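You operate a simulated robot arm through the tools that you are given. There is no shell and no other tool. Be economical: measure what you need, move in short steps, check, and stop when the job is done.

The job below is to be done with a simulated robot arm. You get a single attempt, and the scene is never put back.

## Task
Swap the full bobbin for the white one and lock it on.
Fine: socket off and try the jog first; the full one goes in the grey bin; socket on last.

The check looks at the end state, three seconds after you hand in, the way a careful person would. Anything else that was tipped, shoved, dropped, spilled or broken makes it a failure.

## Robot
A 6-joint arm with a two-finger parallel gripper on a trunk, on a base that drives. Base frame: it is fixed to the floor where the robot stands at the start and does not move with it; the origin is under the middle of the robot, x ahead of it, y to its left, z up. Lengths are in mm, angles in rad, forces in N, time in s.
With the tool pointing down near the work surface it reaches from about 320 to 700 mm from the robot's upright axis, wherever it stands. Its first joint turns from -2.897 to 2.897 rad. Places, roughly: black bobbin (6x6x5 cm) [600, 400, 900]; inside of the grey bin on the spool shelf [600, 600, 1100]; jog key [800, 100, 900]; spindle lock lever [400, 300, 1000]; teal bobbin, white bobbin [0, 1500, 1250]; winder socket switch [500, 0, 800]; winder spindle [600, 400, 900]. Payload 4.1 kg.
The tool frame sits at the grasp point between the pads (the TCP): z along the fingers, y along the line on which they close. The tips reach 23 mm beyond it. The gripper opens to 94 mm. The fingers are 38 mm wide and 10 mm thick; the gripper's body (54 by 96 mm) begins 39 mm behind the TCP.
Orientation is told as [roll, pitch, yaw] about the base's x, y, z axes, in that order, counted from this pose: with the fingers straight down and closing along the base's y, the tool's x points along the base's -x, its y along +y and its z along -z.

## Interface
- The arm moves only by the tool step_arm. Its argument "rows" is text: rows parted by semicolons, each of 7 numbers parted by spaces: the gripper command, from -1 (shut) to 1 (fully open), values between in proportion, then the shift along the tool's x, y, z in m, then the turn, a rotation vector about the tool's x, y, z in rad. In form: jaw x y z wx wy wz; .... A call has 1 to 8 rows; each row shifts and turns the commanded pose from where the row before left it, along the tool's axes as they then stand. Each row takes 0.2 s and may step no farther than 50 mm and 0.15 rad from the row before; otherwise, or with a gripper value out of range, the whole call is refused. Where a pose cannot be reached the arm comes as near as it can. A force on the tool above 40 N (or 10 N above the force at the start of the call, whichever is more), or a blocked arm, ends the call early, and 0.2 s more pass. The fingers move at their own pace (about 45 mm/s each) and stop on an object; they squeeze with about 37 N. The grip force told is the motor's: it shows also when the fingers shut on nothing. Time passes only in rows, and 0.2 s behind the last, so rows that do not move let the fingers close. It gives the time, the measured TCP pose, the force on the tool (base axes), the opening and the grip force at its end, in the units of the frame above (readings bear some noise), with the torque about the TCP (base axes, N m) and any sound that the robot's microphone picked up.
- Cameras (640 x 400 px; columns grow to the right, rows downward): "scene" is now at [13.2, 191.2, 1555]; the picture's right is [0.31, -0.95, 0.00], its down [-0.71, -0.23, -0.67] and it looks along [0.64, 0.21, -0.74] (base axes); focal length 271 px, centre (320, 200). "wrist" rides on the gripper at [87, 16, -75] in the tool frame; the picture's right is [-0.18, 0.98, 0.00], its down [-0.58, -0.11, -0.81] and it looks along [-0.79, -0.15, 0.59] (tool axes); focal length 243 px, centre (320, 200). There is no depth. A picture from a camera that has moved, and an enlarged one, comes with that camera's place and axes in the base frame and with its lens.
- capture(camera): a new picture of that camera. No time passes.
- lift_body(by): slides the trunk up (or, below 0, down) by that many mm; the arm and the scene camera ride with it, the base frame stays. It gives what a move gives, with no picture.
- drive_base(legs): drives the robot by 1 to 6 legs, each [ahead, turn to the left] in mm and rad, along the robot's own axes; the way and the turn of a leg run together, so that a leg with both is an arc; at most 1500 mm and 3.142 rad a leg. The arm and the cameras ride along, it lands a little off, and it stops where it bumps. It gives what a move gives.
- pan_tilt(pan, tilt): turns the head with the scene camera to pan (to the left, within 2.705 rad either way) and tilt (down, from -0.506 to 1.204), counted from straight ahead of the robot. It gives what a move gives.
- inspect(camera, box): a new picture of the part [left, top, right, bottom] of that camera's present view, enlarged. No time passes.
- job_done(): hands the job in; it is judged then, once.

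Go step by step. Nothing tells you exact positions but the pictures and the camera data: compare them with the known pose of the tool, close in by small moves and look again before you grip or let go. The budget is 120 turns and 90 pictures, counting those below and the enlarged ones. Unless the task says otherwise, let go and move clear before handing in, and close with one line.

The tools are called as name(argument=value, ...) on one line, values as JSON. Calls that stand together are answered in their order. step_arm: Moves the arm, as the interface text tells. Its arguments: {"type":"object","properties":{"rows":{"type":"string"}},"required":["rows"]} The other tools are called the same way: lift_body (by) slides the trunk up or down; drive_base (legs) drives the base; pan_tilt (pan, tilt) turns the head that bears the scene camera; capture (camera) takes a picture; inspect (camera, box) takes an enlarged picture of a part of a camera's view; job_done () hands the job in.

At the start:

```text
t: 0.0
tcp_pos: [227.0, 193.8, 1347.3]
tcp_rot: [0.002, 0.0, 0.003]
ft_force: [0.0, -0.2, -0.2]
moment: [-0.02, 0.01, -0.02]
finger_gap: 94.0
finger_force: 0.1
trunk travel left (down, up): [-525.0, 65.0]
robot x, y, heading: [0.6, -2.4, 0.005]
head pan, tilt: [0.312, 0.838]
```

scene: 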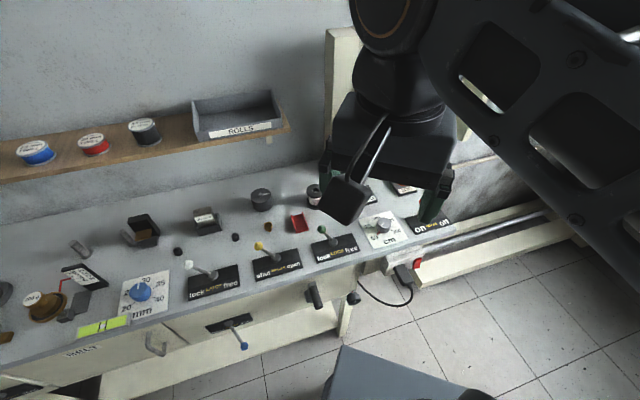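
wrist: 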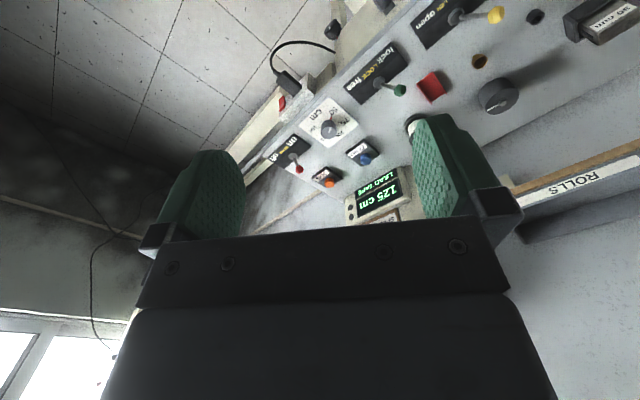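

I see a bench with several levers, bobbins and a shelf with the grey bin; the arm blocks the right part. First I enlarge the parts of the view to tell the levers apart.

inspect(camera="scene", box=[160, 160, 480, 360])

inspect(camera="scene", box=[0, 180, 260, 380])

inspect(camera="wrist", box=[240, 0, 640, 240])

```text
2.00 times, centred on (320, 260) of scene
camera zoom: at [13.2, 191.2, 1555.0], right [0.31, -0.95, 0.0], down [-0.71, -0.23, -0.67], along [0.64, 0.21, -0.74], focal length 541 px, centre (320, 80)
```

zoom: 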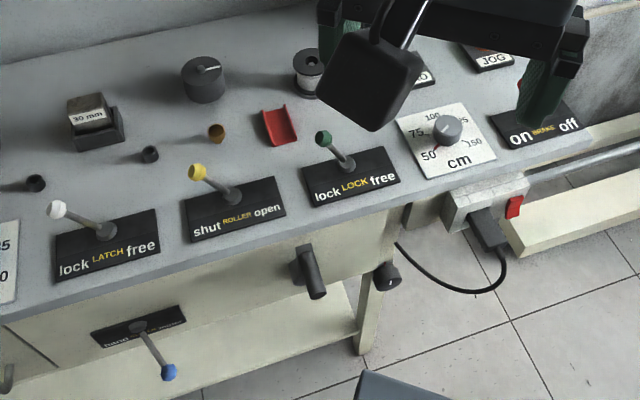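

```text
2.00 times, centred on (130, 280) of scene
camera zoom: at [13.2, 191.2, 1555.0], right [0.31, -0.95, 0.0], down [-0.71, -0.23, -0.67], along [0.64, 0.21, -0.74], focal length 541 px, centre (700, 40)
```

zoom: 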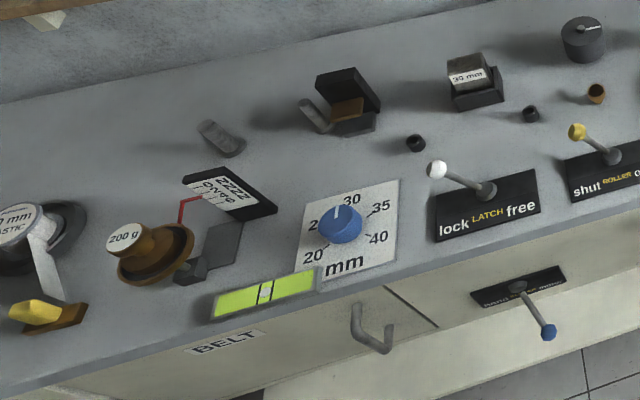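

```text
1.60 times, centred on (440, 120) of wrist
camera zoom: at [140.1, 210.2, 1421.1], right [0.18, 0.98, 0.0], down [0.58, -0.11, 0.81], along [0.79, -0.15, -0.59], focal length 388 px, centre (128, 328)
```

zoom: 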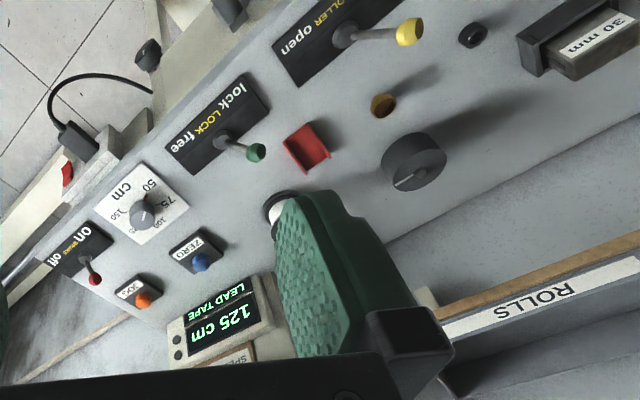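

The lock lever (green) leans to "lock", the red rocker on the strip is the socket switch, and JOG is behind the gripper. Next I look left for the white bobbin and more closely at the rest.

pan_tilt(pan=1.5, tilt=0.4)

capture(camera="scene")

```text
t: 1.4
tcp_pos: [227.4, 192.9, 1346.4]
tcp_rot: [0.002, -0.001, 0.003]
ft_force: [-0.1, -1.0, 0.1]
moment: [-0.01, 0.01, 0.0]
finger_gap: 93.8
finger_force: 0.0
trunk travel left (down, up): [-525.0, 65.0]
robot x, y, heading: [2.3, 1.0, -0.0]
head pan, tilt: [1.499, 0.4]
```

```text
84 pictures are left
camera scene: at [-55.1, 259.4, 1593.1], right [1.0, -0.07, 0.0], down [-0.03, -0.39, -0.92], along [0.07, 0.92, -0.39], focal length 271 px, centre (320, 200)
```

scene: 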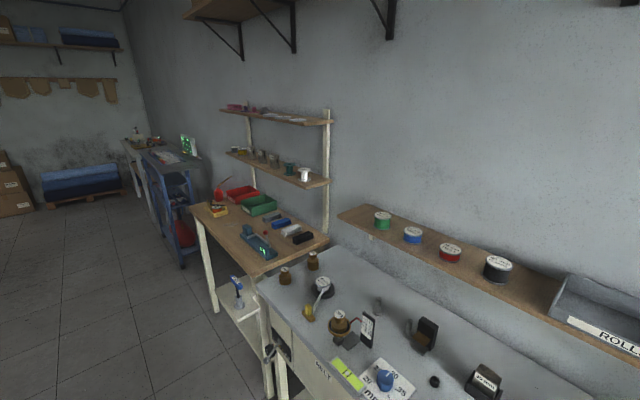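

inspect(camera="scene", box=[200, 90, 360, 190])

pan_tilt(pan=0.0, tilt=0.9)

capture(camera="scene")

```text
4.00 times, centred on (280, 140) of scene
camera zoom: at [-55.1, 259.4, 1593.1], right [1.0, -0.07, 0.0], down [-0.03, -0.39, -0.92], along [0.07, 0.92, -0.39], focal length 1083 px, centre (480, 440)
```

zoom: 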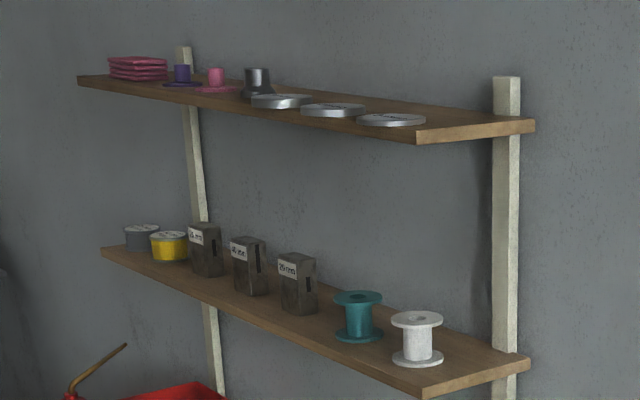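

```text
t: 3.0
tcp_pos: [226.4, 193.2, 1345.0]
tcp_rot: [0.0, 0.001, 0.002]
ft_force: [-0.9, -0.6, -0.4]
moment: [0.0, 0.01, 0.02]
finger_gap: 93.9
finger_force: 0.1
trunk travel left (down, up): [-525.0, 65.0]
robot x, y, heading: [0.3, -5.2, -0.001]
head pan, tilt: [0.0, 0.901]
```

```text
82 pictures are left
camera scene: at [13.7, 167.1, 1550.1], right [0.0, -1.0, 0.0], down [-0.78, 0.0, -0.62], along [0.62, 0.0, -0.78], focal length 271 px, centre (320, 200)
```

scene: 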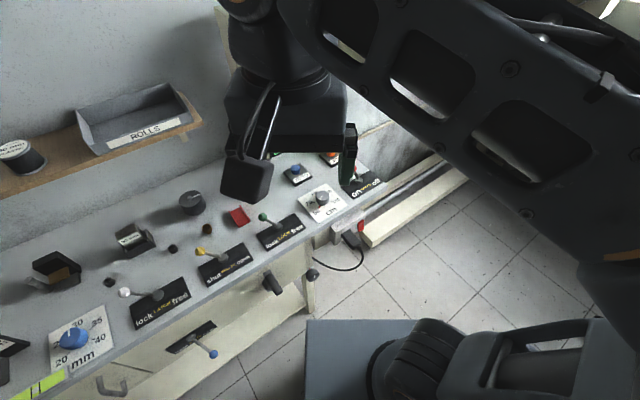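

The white bobbin is on the middle rack shelf beside the teal one. Now a closer look at the switch, the spindle and the jog key.

inspect(camera="scene", box=[300, 190, 428, 270])

inspect(camera="wrist", box=[240, 60, 400, 160])

inspect(camera="wrist", box=[300, 100, 460, 200])

```text
5.00 times, centred on (364, 230) of scene
camera zoom: at [13.7, 167.1, 1550.1], right [0.0, -1.0, 0.0], down [-0.78, 0.0, -0.62], along [0.62, 0.0, -0.78], focal length 1354 px, centre (100, 50)
```

zoom: 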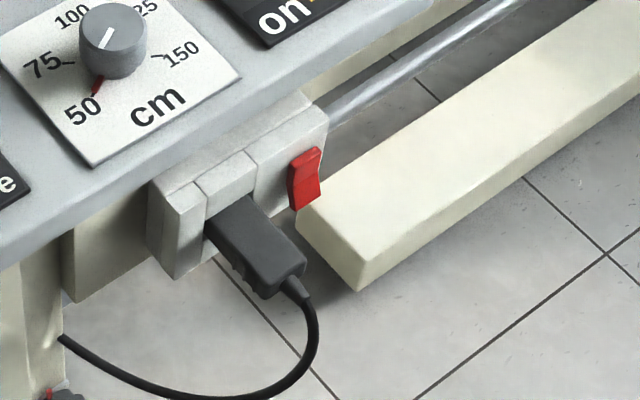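

```text
4.00 times, centred on (320, 110) of wrist
camera zoom: at [140.1, 210.2, 1421.0], right [0.18, 0.98, 0.0], down [0.58, -0.11, 0.81], along [0.79, -0.15, -0.59], focal length 970 px, centre (320, 560)
```

zoom: 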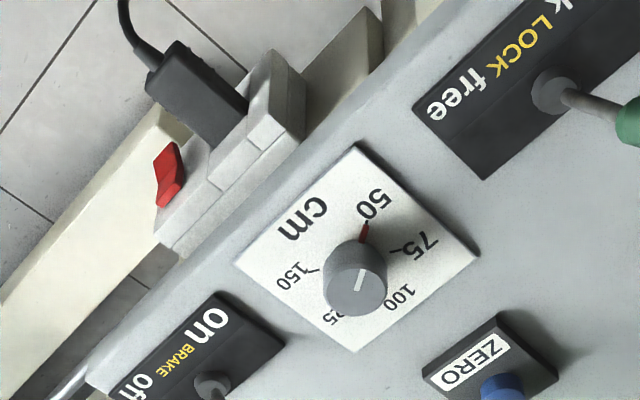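

```text
4.00 times, centred on (380, 150) of wrist
camera zoom: at [140.1, 210.2, 1421.0], right [0.18, 0.98, 0.0], down [0.58, -0.11, 0.81], along [0.79, -0.15, -0.59], focal length 970 px, centre (80, 400)
```

zoom: 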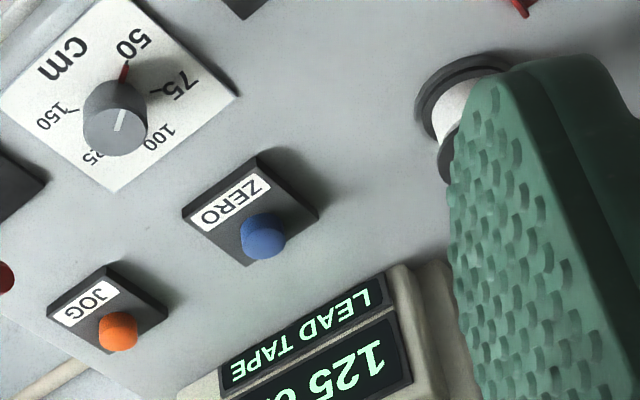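

Triangulated: the rocker is at about (513, 28, 784) on the strip's front face, and the bench runs at an angle (its inward direction is about [0.87, 0.49]). Before moving the base I check the floor clearance.

pan_tilt(pan=0.5, tilt=1.2)

capture(camera="scene")

```text
t: 3.9
tcp_pos: [226.8, 191.8, 1346.4]
tcp_rot: [0.0, 0.001, 0.003]
ft_force: [0.2, -0.6, 0.2]
moment: [-0.01, 0.02, -0.01]
finger_gap: 94.0
finger_force: 0.0
trunk travel left (down, up): [-525.0, 65.0]
robot x, y, heading: [4.1, -5.9, 0.001]
head pan, tilt: [0.499, 1.201]
```

```text
78 pictures are left
camera scene: at [-12.6, 193.7, 1530.3], right [0.48, -0.88, 0.0], down [-0.82, -0.45, -0.36], along [0.32, 0.17, -0.93], focal length 271 px, centre (320, 200)
```

scene: 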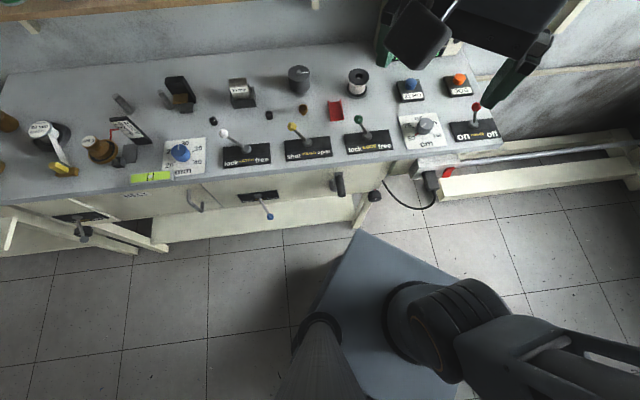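

The base is a plate reaching about 350 mm ahead, and the bench edge is about 460 mm away; turning in place is clear. I turn to face the bench.

drive_base(legs=[[0, 0.51]])

pan_tilt(pan=0.0, tilt=1.15)

capture(camera="scene")

```text
t: 5.8
tcp_pos: [105.6, 278.6, 1347.0]
tcp_rot: [-0.001, 0.0, 0.504]
ft_force: [-0.8, -0.2, -1.0]
moment: [-0.01, 0.0, -0.01]
finger_gap: 94.1
finger_force: 0.1
trunk travel left (down, up): [-525.0, 65.0]
robot x, y, heading: [2.2, -3.2, 0.503]
head pan, tilt: [0.499, 1.201]
```

```text
t: 6.7
tcp_pos: [106.1, 278.9, 1346.0]
tcp_rot: [0.0, 0.0, 0.505]
ft_force: [-0.3, -0.2, 0.6]
moment: [-0.02, -0.01, -0.03]
finger_gap: 94.0
finger_force: 0.0
trunk travel left (down, up): [-525.0, 65.0]
robot x, y, heading: [0.7, -3.2, 0.502]
head pan, tilt: [0.0, 1.15]
```

```text
77 pictures are left
camera scene: at [-82.4, 146.2, 1533.2], right [0.48, -0.88, 0.0], down [-0.8, -0.44, -0.41], along [0.36, 0.2, -0.91], focal length 271 px, centre (320, 200)
```

scene: 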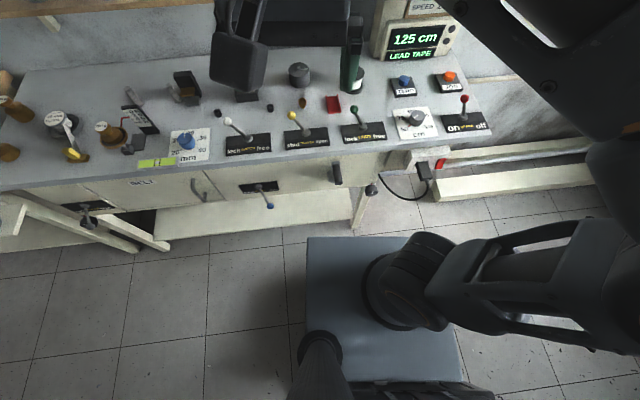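

The robot now squares up to the bench. I bring the wrist camera in front of the socket strip for a close look (still well clear of it).

step_arm(rows="1 -0.015 -0.047 0 0 0 0; 1 -0.015 -0.047 0 0 0 0; 1 -0.015 -0.047 0 0 0 0; 1 -0.015 -0.047 0 0 0 0; 1 -0.015 -0.047 0 0 0 0; 1 -0.015 -0.047 0 0 0 0; 1 -0.015 -0.047 0 0 0 0; 1 -0.015 -0.047 0 0 0 0")

step_arm(rows="1 0 0 0.05 0 0 0; 1 0 0 0.05 0 0 0; 1 0 0 0.05 0 0 0; 1 0 0 0.05 0 0 0; 1 0 0 0.05 0 0 0; 1 0 0 0.05 0 0 0")

capture(camera="wrist")

capture(camera="scene")

```text
t: 8.5
tcp_pos: [393.2, 8.5, 1346.3]
tcp_rot: [0.002, 0.001, 0.505]
ft_force: [0.4, 0.5, -1.1]
moment: [-0.01, 0.02, 0.04]
finger_gap: 93.9
finger_force: 0.1
trunk travel left (down, up): [-525.0, 65.0]
robot x, y, heading: [0.3, 4.1, 0.502]
head pan, tilt: [0.0, 1.15]
```

```text
t: 9.9
tcp_pos: [392.1, 7.7, 1043.6]
tcp_rot: [0.003, -0.001, 0.503]
ft_force: [-0.5, -0.4, -0.5]
moment: [-0.01, 0.01, 0.01]
finger_gap: 93.5
finger_force: 0.1
trunk travel left (down, up): [-525.0, 65.0]
robot x, y, heading: [1.5, 0.7, 0.5]
head pan, tilt: [0.0, 1.15]
```

```text
76 pictures are left
camera wrist: at [308.6, -19.8, 1117.2], right [-0.31, 0.95, 0.0], down [0.56, 0.18, 0.81], along [0.77, 0.25, -0.59], focal length 243 px, centre (320, 200)
```

wrist: 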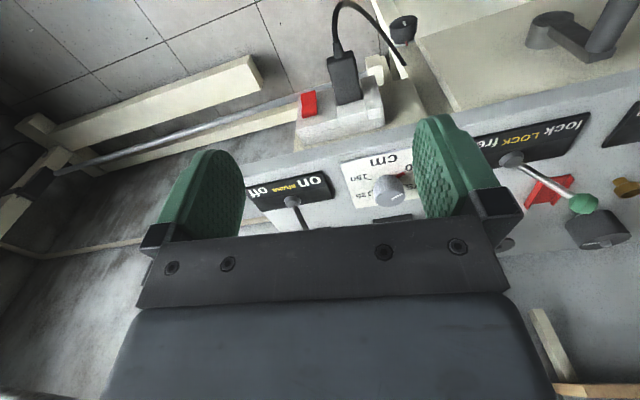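

```text
75 pictures are left
camera scene: at [-81.8, 146.1, 1533.3], right [0.48, -0.88, 0.0], down [-0.8, -0.44, -0.41], along [0.36, 0.2, -0.91], focal length 271 px, centre (320, 200)
```

scene: 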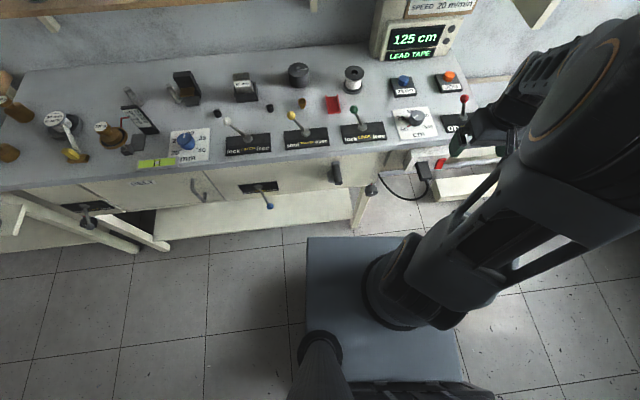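

The gripper is above the socket strip. I inspect the rocker and the spindle area.

inspect(camera="wrist", box=[272, 60, 400, 140])

inspect(camera="scene", box=[280, 50, 480, 175])

```text
5.00 times, centred on (336, 100) of wrist
camera zoom: at [308.6, -19.8, 1117.2], right [-0.31, 0.95, 0.0], down [0.56, 0.18, 0.81], along [0.77, 0.25, -0.59], focal length 1213 px, centre (240, 700)
```

zoom: 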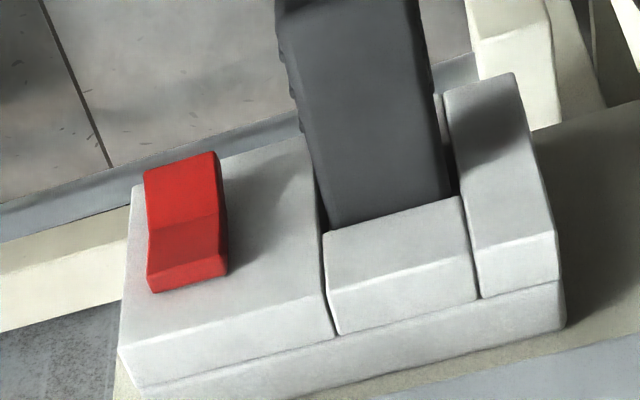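

```text
3.20 times, centred on (380, 112) of scene
camera zoom: at [-81.8, 146.1, 1533.3], right [0.48, -0.88, 0.0], down [-0.8, -0.44, -0.41], along [0.36, 0.2, -0.91], focal length 866 px, centre (128, 480)
```

zoom: 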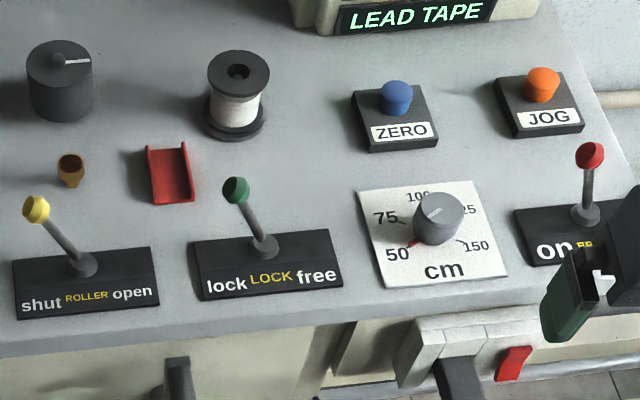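

The full bobbin is the black one wound with white thread; the lock lever stands at "lock". I go lower to see which half of the rocker is pressed in.

step_arm(rows="1 0 0 0.05 0 0 0; 1 0 0 0.05 0 0 0; 1 0 0 0.05 0 0 0; 1 0 0 0.04 0 0 0; 1 0 0 0 0 0 0")

inspect(camera="wrist", box=[220, 60, 420, 185])

```text
t: 11.1
tcp_pos: [394.6, 7.4, 857.7]
tcp_rot: [0.002, 0.0, 0.505]
ft_force: [0.8, 0.4, -0.6]
moment: [-0.03, 0.02, 0.01]
finger_gap: 93.9
finger_force: 0.1
trunk travel left (down, up): [-525.0, 65.0]
robot x, y, heading: [-0.3, 2.2, 0.505]
head pan, tilt: [0.0, 1.15]
```

```text
3.20 times, centred on (320, 122) of wrist
camera zoom: at [310.4, -19.4, 931.0], right [-0.31, 0.95, 0.0], down [0.56, 0.18, 0.81], along [0.77, 0.25, -0.59], focal length 776 px, centre (320, 448)
```

zoom: 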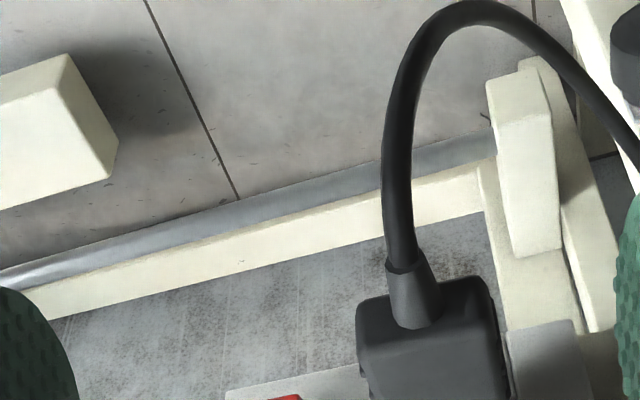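

inspect(camera="wrist", box=[240, 130, 400, 230])

```text
4.00 times, centred on (320, 180) of wrist
camera zoom: at [310.4, -19.4, 931.0], right [-0.31, 0.95, 0.0], down [0.56, 0.18, 0.81], along [0.77, 0.25, -0.59], focal length 970 px, centre (320, 280)
```

zoom: 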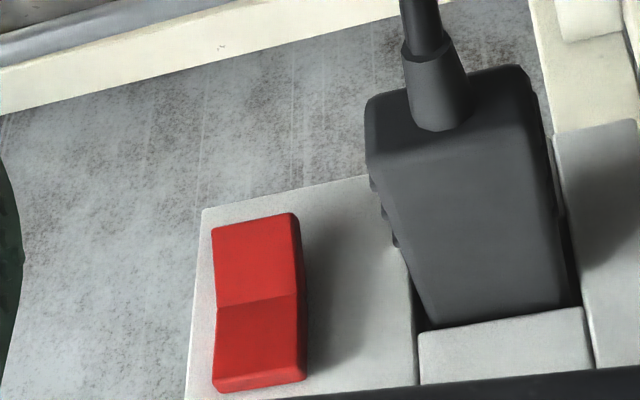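

The bottom half of the rocker stands out (its shadow is wider), so the top is pressed = on, and I need to press the bottom half, about z 770. I shut the fingers, tilt the tool 30° forward and go in front of the rocker.

step_arm(rows="-1 -0.018 -0.021 0 0 0 0; -1 -0.018 -0.021 0 0 0 0; -1 0 0 0 0 -0.131 0; -1 0 0 0 0 -0.131 0; -1 0 0 0 0 -0.131 0; -1 0 0 0 0 -0.131 0; -1 0 0 0 0 0 0")

capture(camera="wrist")

```text
t: 12.7
tcp_pos: [441.1, -9.2, 855.9]
tcp_rot: [0.023, -0.472, 0.5]
ft_force: [-0.6, -0.1, -0.3]
moment: [-0.01, -0.01, -0.02]
finger_gap: 0.2
finger_force: 37.1
out of reach, approached as far as the arm can: row 6
trunk travel left (down, up): [-525.0, 65.0]
robot x, y, heading: [1.5, 3.8, 0.503]
head pan, tilt: [0.0, 1.15]
```

```text
70 pictures are left
camera wrist: at [337.1, -48.3, 883.0], right [-0.34, 0.94, 0.1], down [0.2, -0.04, 0.98], along [0.92, 0.35, -0.17], focal length 243 px, centre (320, 200)
```

wrist: 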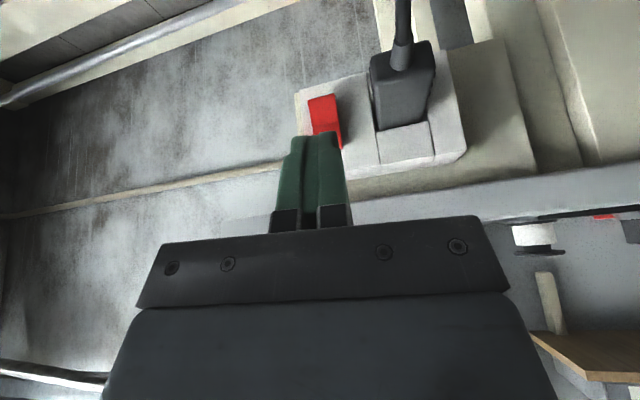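

The tilt stopped short at this trunk height. I raise the arm a little and lower the trunk so the arm has more room, ending in front of the rocker's lower half.

step_arm(rows="-1 -0.0182 0 -0.0357 0 0 0; -1 -0.0182 0 -0.0357 0 0 0; -1 -0.0182 0 -0.0357 0 0 0; -1 0 0 0 0 -0.05 0; -1 0 0 0 0 0 0")

lift_body(by=-180)

capture(camera="wrist")

capture(camera="scene")

```text
t: 13.9
tcp_pos: [442.5, -10.7, 975.7]
tcp_rot: [0.024, -0.521, 0.5]
ft_force: [0.1, -0.8, 0.2]
moment: [0.03, -0.01, 0.05]
finger_gap: 0.1
finger_force: 36.8
trunk travel left (down, up): [-525.0, 65.0]
robot x, y, heading: [-1.7, 3.1, 0.502]
head pan, tilt: [0.0, 1.15]
```

```text
t: 15.9
tcp_pos: [443.3, -10.1, 797.1]
tcp_rot: [0.024, -0.521, 0.498]
ft_force: [-0.4, -0.5, -0.2]
moment: [-0.02, -0.01, 0.0]
finger_gap: 0.1
finger_force: 36.8
trunk travel left (down, up): [-345.0, 245.0]
robot x, y, heading: [-0.5, -0.8, 0.502]
head pan, tilt: [0.0, 1.15]
```

```text
69 pictures are left
camera wrist: at [336.7, -50.6, 818.0], right [-0.34, 0.93, 0.11], down [0.15, -0.06, 0.99], along [0.93, 0.35, -0.12], focal length 243 px, centre (320, 200)
```

wrist: 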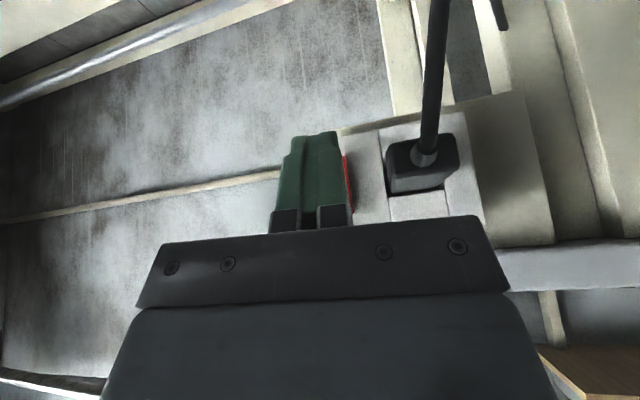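

```text
68 pictures are left
camera scene: at [-82.3, 146.1, 1353.2], right [0.48, -0.88, 0.0], down [-0.8, -0.44, -0.41], along [0.36, 0.2, -0.91], focal length 271 px, centre (320, 200)
```

scene: 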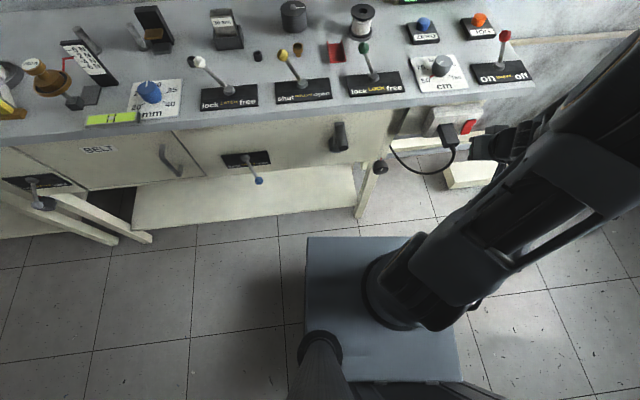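

The fingers line up with the rocker (rocker centre l≈-221, tool l≈-222). I go down 17 mm and forward 25 mm, then check.

step_arm(rows="-1 0.0085 0 0.0147 0 0 0; -1 -0.0108 0 0.0062 0 0 0; -1 -0.0108 0 0.0062 0 0 0; -1 0 0 0 0 0 0")

inspect(camera="scene", box=[400, 80, 560, 180])

inspect(camera="wrist", box=[240, 100, 400, 200])

```text
t: 16.9
tcp_pos: [464.6, -1.5, 779.1]
tcp_rot: [0.022, -0.523, 0.499]
ft_force: [0.6, 0.0, -0.1]
moment: [-0.02, -0.01, 0.0]
finger_gap: 0.2
finger_force: 36.7
trunk travel left (down, up): [-345.0, 245.0]
robot x, y, heading: [2.1, -0.0, 0.5]
head pan, tilt: [0.0, 1.15]
```

```text
4.00 times, centred on (480, 130) of scene
camera zoom: at [-82.2, 146.1, 1353.2], right [0.48, -0.88, 0.0], down [-0.8, -0.44, -0.41], along [0.36, 0.2, -0.91], focal length 1083 px, centre (-320, 480)
```

zoom: 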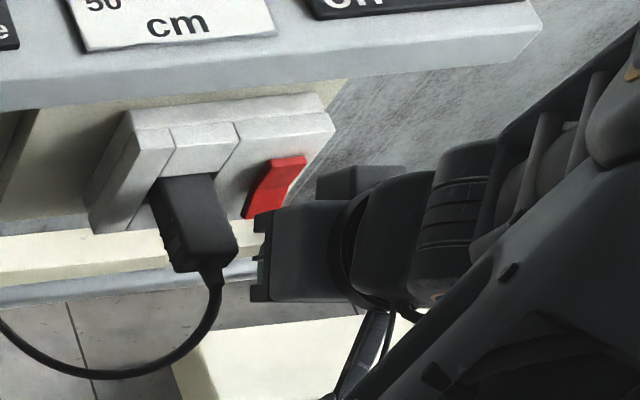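

```text
4.00 times, centred on (320, 150) of wrist
camera zoom: at [358.9, -40.0, 801.1], right [-0.34, 0.93, 0.11], down [0.15, -0.06, 0.99], along [0.93, 0.35, -0.12], focal length 970 px, centre (320, 400)
```

zoom: 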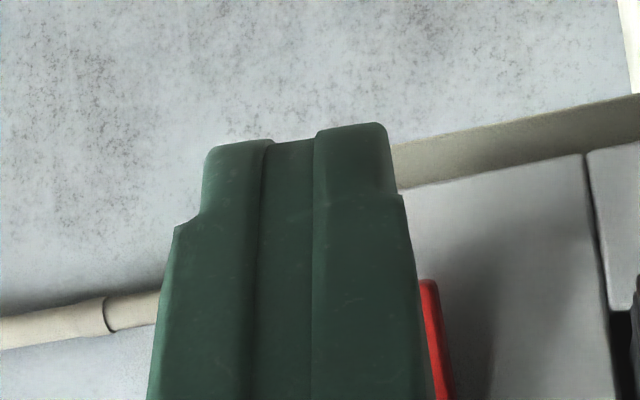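

The corner of the closed fingertips points at the rocker's lower half. I push forward in small steps until contact/force.

step_arm(rows="-1 -0.0043 0 0.0025 0 0 0; -1 -0.0043 0 0.0025 0 0 0; -1 -0.0043 0 0.0025 0 0 0; -1 -0.0043 0 0.0025 0 0 0; -1 -0.0026 0 0.0015 0 0 0; -1 -0.0026 0 0.0015 0 0 0")

inspect(camera="scene", box=[400, 0, 560, 180])

```text
t: 18.3
tcp_pos: [486.3, 14.6, 779.1]
tcp_rot: [0.025, -0.519, 0.502]
ft_force: [-0.2, -0.8, -0.2]
moment: [0.01, 0.03, -0.01]
finger_gap: 0.0
finger_force: 36.7
trunk travel left (down, up): [-345.0, 245.0]
robot x, y, heading: [-1.7, -0.7, 0.506]
head pan, tilt: [0.0, 1.15]
heard: click
```

```text
2.22 times, centred on (480, 90) of scene
camera zoom: at [-82.3, 146.0, 1353.2], right [0.48, -0.88, 0.0], down [-0.8, -0.44, -0.41], along [0.36, 0.2, -0.91], focal length 602 px, centre (-36, 444)
```

zoom: 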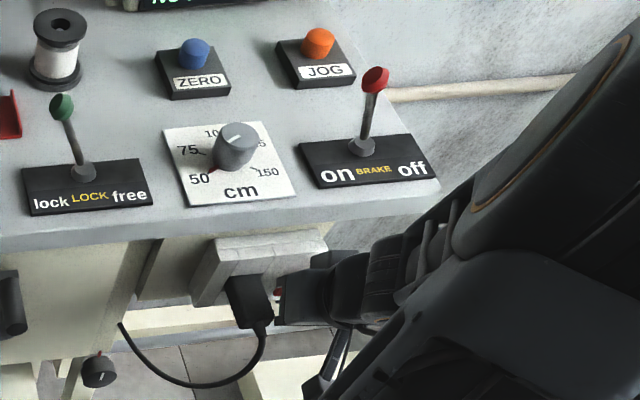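

A click was heard. I back off and check the rocker and the display.

step_arm(rows="-1 0.026 0 -0.015 0 0 0; -1 0.026 0 -0.015 0 0 0; -1 0.026 0 -0.015 0 0 0; -1 0 0 0 0 0 0")

pan_tilt(pan=-0.25, tilt=0.85)

capture(camera="scene")

inspect(camera="wrist", box=[260, 80, 420, 180])

```text
t: 19.3
tcp_pos: [408.7, -29.0, 779.8]
tcp_rot: [0.026, -0.522, 0.5]
ft_force: [0.8, -0.1, -0.1]
moment: [0.01, 0.0, 0.01]
finger_gap: 0.0
finger_force: 37.1
trunk travel left (down, up): [-345.0, 245.0]
robot x, y, heading: [0.2, -0.1, 0.503]
head pan, tilt: [0.0, 1.15]
```

```text
t: 20.1
tcp_pos: [408.4, -27.8, 780.5]
tcp_rot: [0.025, -0.523, 0.499]
ft_force: [0.8, 0.3, 0.1]
moment: [-0.03, -0.02, 0.01]
finger_gap: 0.0
finger_force: 36.8
trunk travel left (down, up): [-345.0, 245.0]
robot x, y, heading: [-2.3, 2.6, 0.501]
head pan, tilt: [-0.25, 0.85]
```

```text
64 pictures are left
camera scene: at [-58.8, 137.0, 1374.0], right [0.25, -0.97, 0.0], down [-0.73, -0.19, -0.66], along [0.64, 0.17, -0.75], focal length 271 px, centre (320, 200)
```

scene: 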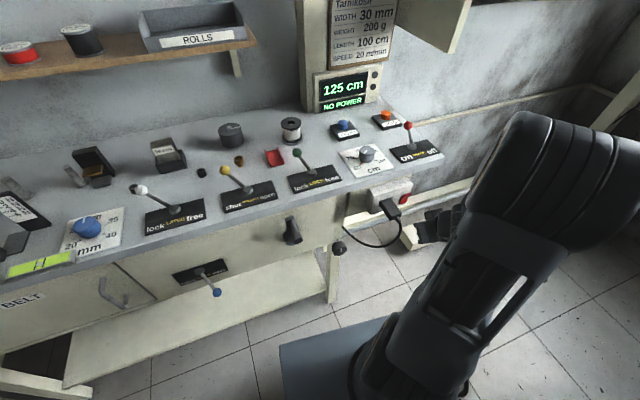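

```text
4.00 times, centred on (340, 130) of wrist
camera zoom: at [303.9, -68.9, 801.7], right [-0.34, 0.93, 0.11], down [0.15, -0.06, 0.99], along [0.93, 0.35, -0.12], focal length 970 px, centre (240, 480)
```

zoom: 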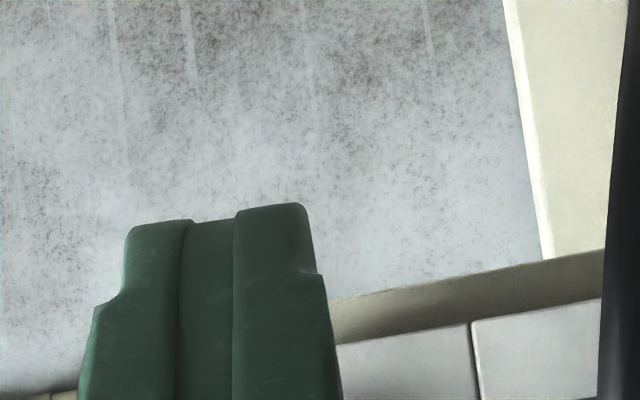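

The display reads "NO POWER", so the socket is off. To reach the jog key and spindle I need to drive closer; I look down beside the robot to judge the base's footprint.

pan_tilt(pan=1.2, tilt=1.2)

capture(camera="scene")

```text
t: 21.6
tcp_pos: [408.8, -28.0, 780.5]
tcp_rot: [0.025, -0.523, 0.499]
ft_force: [0.4, -1.0, 0.4]
moment: [-0.02, 0.01, 0.02]
finger_gap: 0.0
finger_force: 36.8
trunk travel left (down, up): [-345.0, 245.0]
robot x, y, heading: [-0.5, 3.6, 0.499]
head pan, tilt: [1.201, 1.201]
```

```text
62 pictures are left
camera scene: at [-141.8, 172.8, 1350.3], right [0.99, 0.13, 0.0], down [0.12, -0.92, -0.36], along [-0.05, 0.36, -0.93], focal length 271 px, centre (320, 200)
```

scene: 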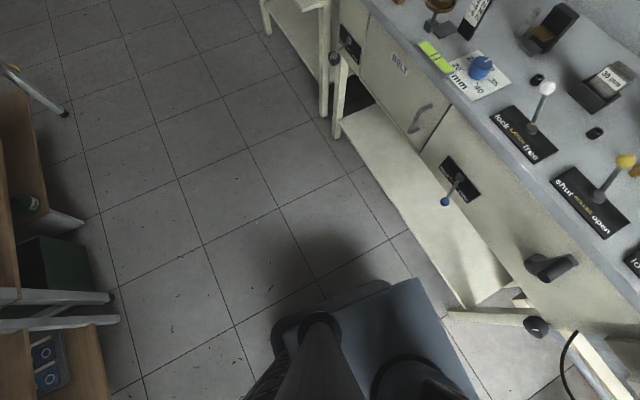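

The body's footprint matches the plate, with ample gap to the bench. I raise the trunk, set the tool upright and then drive 100 mm ahead.

lift_body(by=200)

step_arm(rows="-1 -0.025 0 -0.0433 0 0 0; -1 -0.025 0 -0.0433 0 0 0; -1 -0.025 0 -0.0433 0 0 0; -1 0 0 0 0 0.131 0; -1 0 0 0 0 0.131 0; -1 0 0 0 0 0.131 0; -1 0 0 0 0 0.131 0; -1 0 0 0 0 0 0")

drive_base(legs=[[100, 0]])

pan_tilt(pan=-0.1, tilt=0.8)

capture(camera="scene")

capture(camera="wrist")

```text
t: 23.8
tcp_pos: [409.4, -28.5, 979.1]
tcp_rot: [0.025, -0.521, 0.499]
ft_force: [0.2, 0.2, 0.2]
moment: [0.02, -0.02, 0.0]
finger_gap: 0.0
finger_force: 36.8
trunk travel left (down, up): [-545.0, 45.0]
robot x, y, heading: [-2.6, -0.3, 0.501]
head pan, tilt: [1.201, 1.201]
```

```text
t: 25.6
tcp_pos: [410.3, -30.5, 1129.7]
tcp_rot: [0.022, 0.004, 0.51]
ft_force: [0.5, 0.1, 0.7]
moment: [-0.01, -0.01, 0.02]
finger_gap: 0.1
finger_force: 36.9
trunk travel left (down, up): [-545.0, 45.0]
robot x, y, heading: [-1.0, -0.1, 0.502]
head pan, tilt: [1.201, 1.201]
```

```text
t: 26.8
tcp_pos: [499.3, 16.5, 1128.6]
tcp_rot: [0.021, 0.005, 0.509]
ft_force: [0.2, 0.4, 0.0]
moment: [0.04, -0.01, 0.02]
finger_gap: 0.0
finger_force: 37.2
trunk travel left (down, up): [-545.0, 45.0]
robot x, y, heading: [86.0, 46.6, 0.494]
head pan, tilt: [1.201, 1.201]
```

```text
t: 28.2
tcp_pos: [498.9, 16.4, 1130.0]
tcp_rot: [0.023, 0.004, 0.51]
ft_force: [-0.1, 0.0, -0.1]
moment: [0.0, 0.02, -0.01]
finger_gap: 0.0
finger_force: 37.3
trunk travel left (down, up): [-545.0, 45.0]
robot x, y, heading: [86.7, 45.3, 0.502]
head pan, tilt: [-0.099, 0.799]
```

```text
61 pictures are left
camera scene: at [28.4, 197.7, 1578.0], right [0.39, -0.92, 0.0], down [-0.66, -0.28, -0.7], along [0.64, 0.27, -0.72], focal length 271 px, centre (320, 200)
```

scene: 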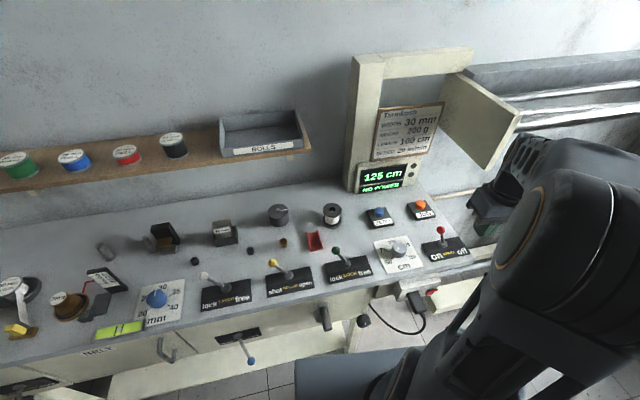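

```text
60 pictures are left
camera wrist: at [416.6, -11.7, 1204.6], right [-0.32, 0.95, 0.02], down [0.57, 0.17, 0.8], along [0.76, 0.27, -0.6], focal length 243 px, centre (320, 200)
```

wrist: 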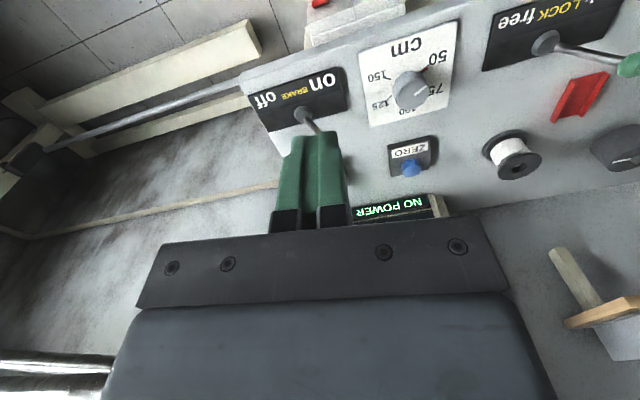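

The robot stands closer now. An open cabinet door hangs at about u 630–900, v −340, z ≥ 1120, so I must come at the jog key from its left. I move the arm left for a clear wrist view of jog key, spindle and lever.

step_arm(rows="-1 0 0.045 0 0 0 0; -1 0 0.045 0 0 0 0; -1 0 0.045 0 0 0 0; -1 0 0 0 0 0 0")

capture(camera="wrist")

inspect(camera="scene", box=[260, 170, 460, 295])

```text
t: 29.2
tcp_pos: [431.8, 133.0, 1129.0]
tcp_rot: [0.021, 0.004, 0.509]
ft_force: [0.6, 1.0, 0.5]
moment: [-0.01, -0.03, 0.01]
finger_gap: 0.0
finger_force: 36.4
trunk travel left (down, up): [-545.0, 45.0]
robot x, y, heading: [90.4, 46.7, 0.501]
head pan, tilt: [-0.099, 0.799]
```

```text
59 pictures are left
camera wrist: at [349.9, 104.7, 1204.3], right [-0.32, 0.95, 0.02], down [0.57, 0.17, 0.8], along [0.76, 0.27, -0.6], focal length 243 px, centre (320, 200)
```

wrist: 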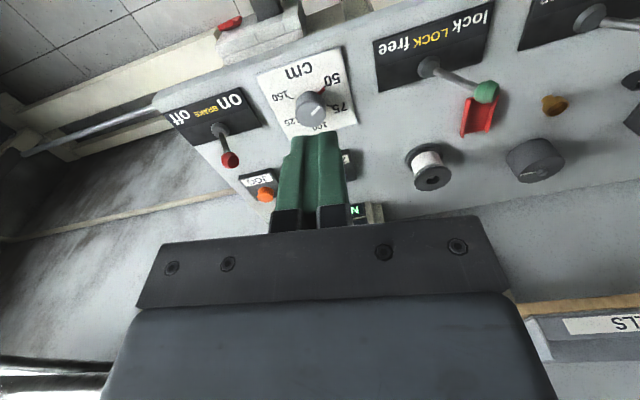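

```text
3.20 times, centred on (360, 232) of scene
camera zoom: at [28.3, 197.8, 1578.0], right [0.39, -0.92, 0.0], down [-0.66, -0.28, -0.7], along [0.64, 0.27, -0.72], focal length 866 px, centre (192, 96)
```

zoom: 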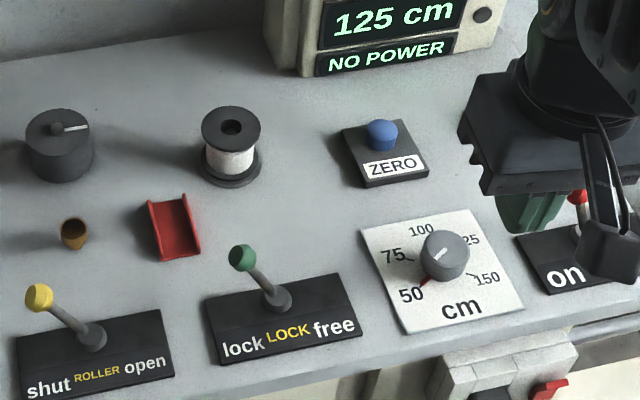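

I estimate the jog key at about (732, 127, 910). I move right and forward at a safe height, stopping short of it to look.

step_arm(rows="-1 0 -0.05 0.01 0 0 0; -1 0 -0.05 0.02 0 0 0; -1 0 -0.05 0.02 0 0 0; -1 -0.045 0 0.015 0 0 0; -1 -0.045 0 0.015 0 0 0; -1 -0.045 0 0.015 0 0 0; -1 -0.045 0 0.015 0 0 0; -1 0 0 0 0 0 0")

capture(camera="wrist")

capture(camera="scene")

```text
refused: row 1 steps farther than a row can; nothing moved
```

```text
57 pictures are left
camera wrist: at [349.9, 104.7, 1204.3], right [-0.32, 0.95, 0.02], down [0.57, 0.17, 0.8], along [0.76, 0.27, -0.6], focal length 243 px, centre (320, 200)
```

wrist: 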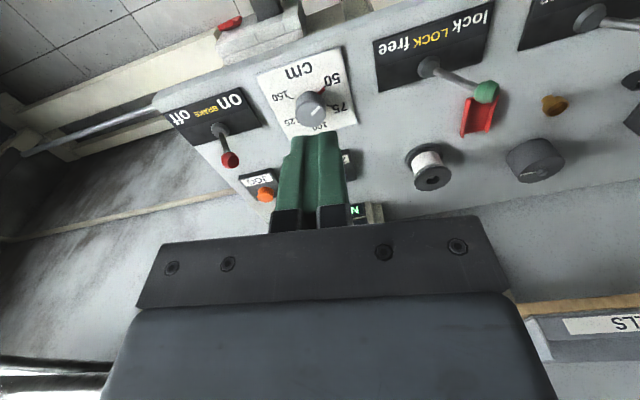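

```text
56 pictures are left
camera scene: at [28.3, 197.8, 1578.0], right [0.39, -0.92, 0.0], down [-0.66, -0.28, -0.7], along [0.64, 0.27, -0.72], focal length 271 px, centre (320, 200)
```

scene: 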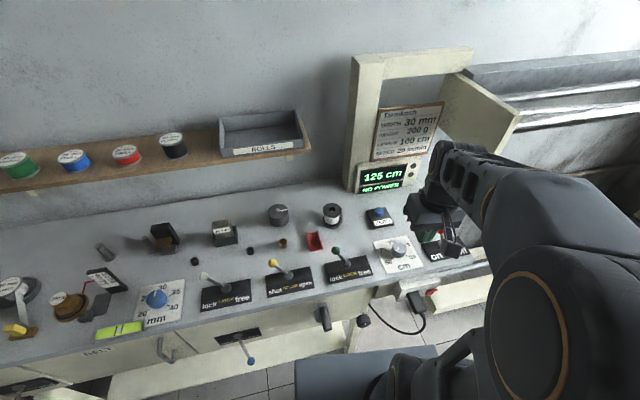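

The row limit was exceeded; I redo the move with shorter steps.

step_arm(rows="-1 0 -0.048 0.01 0 0 0; -1 0 -0.048 0.01 0 0 0; -1 0 -0.048 0.01 0 0 0; -1 -0.045 0 0.015 0 0 0; -1 -0.045 0 0.015 0 0 0; -1 -0.045 0 0.015 0 0 0; -1 -0.045 0 0.015 0 0 0; -1 0 0 0 0 0 0")

capture(camera="wrist")

capture(camera="scene")

```text
t: 31.0
tcp_pos: [663.4, 101.4, 1039.1]
tcp_rot: [0.021, 0.004, 0.51]
ft_force: [0.2, -0.7, 0.0]
moment: [-0.01, 0.02, -0.03]
finger_gap: 0.0
finger_force: 36.7
trunk travel left (down, up): [-545.0, 45.0]
robot x, y, heading: [89.8, 48.8, 0.499]
head pan, tilt: [-0.099, 0.799]
```

```text
55 pictures are left
camera wrist: at [580.4, 73.1, 1114.5], right [-0.32, 0.95, 0.02], down [0.57, 0.17, 0.8], along [0.76, 0.27, -0.6], focal length 243 px, centre (320, 200)
```

wrist: 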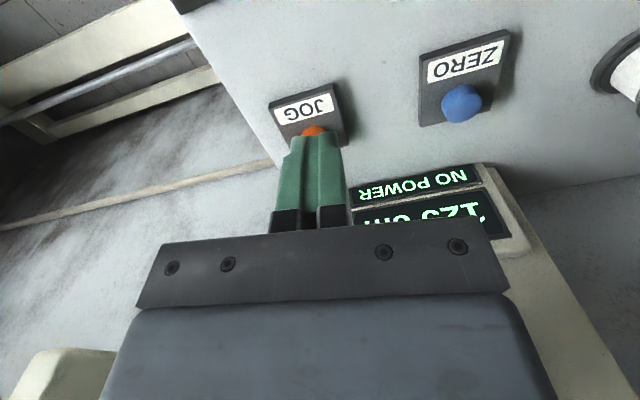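

```text
54 pictures are left
camera scene: at [28.6, 197.6, 1578.1], right [0.39, -0.92, 0.0], down [-0.66, -0.28, -0.7], along [0.64, 0.27, -0.72], focal length 271 px, centre (320, 200)
```

scene: 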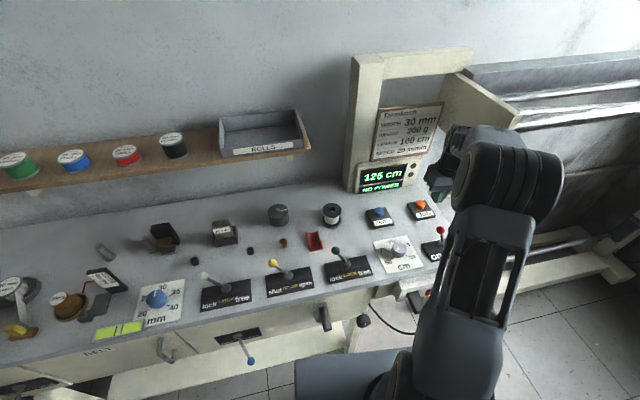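

The jog button works out at about (722, 118, 918). I move over it and partway down, then check.

step_arm(rows="-1 -0.0295 -0.007 0 0 0 0; -1 -0.0295 -0.007 0 0 0 0; -1 0 0 0.03 0 0 0; -1 0 0 0.025 0 0 0; -1 0 0 0 0 0 0")

inspect(camera="wrist", box=[220, 40, 420, 165])

inspect(camera="scene", box=[360, 130, 520, 230])

```text
t: 32.2
tcp_pos: [719.1, 115.3, 985.2]
tcp_rot: [0.02, 0.003, 0.509]
ft_force: [0.6, -0.3, -0.3]
moment: [0.02, -0.01, 0.01]
finger_gap: 0.0
finger_force: 37.1
trunk travel left (down, up): [-545.0, 45.0]
robot x, y, heading: [87.4, 46.3, 0.501]
head pan, tilt: [-0.099, 0.799]
```

```text
3.20 times, centred on (320, 102) of wrist
camera zoom: at [637.2, 87.5, 1060.9], right [-0.32, 0.95, 0.02], down [0.57, 0.17, 0.8], along [0.76, 0.27, -0.6], focal length 776 px, centre (320, 512)
```

zoom: 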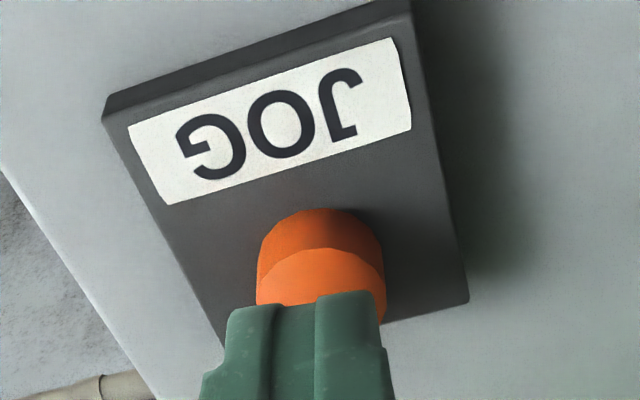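

```text
4.00 times, centred on (440, 180) of scene
camera zoom: at [28.6, 197.6, 1578.1], right [0.39, -0.92, 0.0], down [-0.66, -0.28, -0.7], along [0.64, 0.27, -0.72], focal length 1083 px, centre (-160, 280)
```

zoom: 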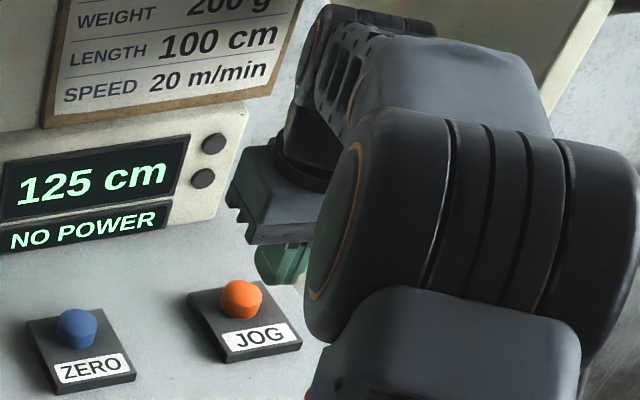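

The button lies a bit farther and lower than thought: about (755, 130, 890). I advance 28 mm, drop 30 mm and look again.

step_arm(rows="-1 -0.028 -0.002 0 0 0 0; -1 0 0 0.03 0 0 0; -1 0 0 0 0 0 0")

inspect(camera="wrist", box=[220, 60, 420, 185])

inspect(camera="scene", box=[380, 160, 460, 210])

```text
t: 33.0
tcp_pos: [743.6, 127.2, 954.0]
tcp_rot: [0.021, 0.005, 0.509]
ft_force: [-0.2, 0.4, 0.3]
moment: [0.01, -0.02, 0.0]
finger_gap: 0.1
finger_force: 37.0
trunk travel left (down, up): [-545.0, 45.0]
robot x, y, heading: [88.0, 50.5, 0.501]
head pan, tilt: [-0.099, 0.799]
```

```text
3.20 times, centred on (320, 122) of wrist
camera zoom: at [661.3, 100.3, 1029.3], right [-0.32, 0.95, 0.02], down [0.57, 0.17, 0.8], along [0.76, 0.27, -0.6], focal length 776 px, centre (320, 448)
```

zoom: 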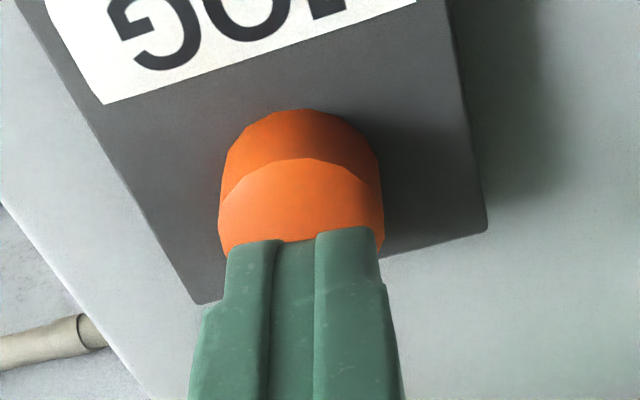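

```text
8.00 times, centred on (420, 185) of scene
camera zoom: at [28.4, 197.5, 1578.1], right [0.39, -0.92, 0.0], down [-0.66, -0.28, -0.7], along [0.64, 0.27, -0.72], focal length 2166 px, centre (-480, 320)
```

zoom: 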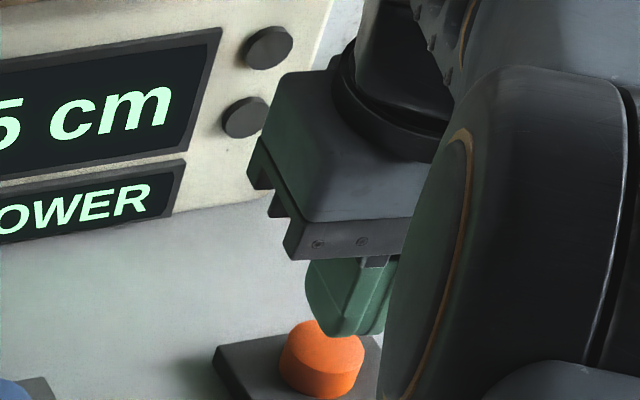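

The button top is about (749, 130, 904) and my tips are at z 931, nearly over it. I centre by 6 mm and press down in small steps.

step_arm(rows="-1 -0.006 0 0.01 0 0 0; -1 0 0 0.01 0 0 0; -1 0 0 0.004 0 0 0; -1 0 0 0.003 0 0 0; -1 0 0 0.003 0 0 0; -1 0 0 0.003 0 0 0; -1 0 0 0 0 0 0")

inspect(camera="wrist", box=[220, 60, 420, 185])

```text
t: 34.6
tcp_pos: [745.5, 131.7, 924.2]
tcp_rot: [0.019, -0.004, 0.51]
ft_force: [0.9, 0.6, 22.8]
moment: [-0.06, -0.01, 0.04]
finger_gap: 0.0
finger_force: 36.7
trunk travel left (down, up): [-545.0, 45.0]
robot x, y, heading: [89.0, 45.9, 0.499]
head pan, tilt: [-0.099, 0.799]
heard: click
```

```text
3.20 times, centred on (320, 122) of wrist
camera zoom: at [663.8, 103.5, 998.6], right [-0.32, 0.95, 0.02], down [0.57, 0.17, 0.81], along [0.76, 0.27, -0.59], focal length 776 px, centre (320, 448)
```

zoom: 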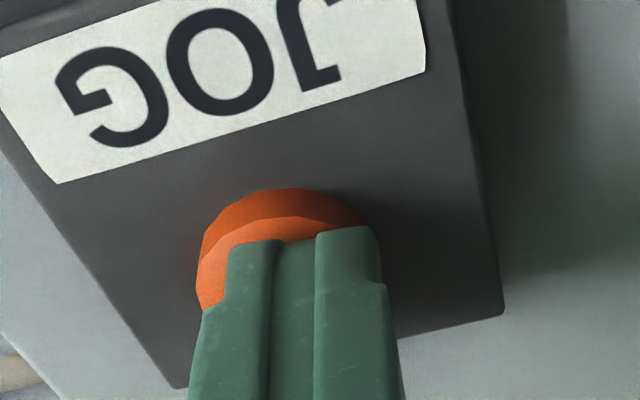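

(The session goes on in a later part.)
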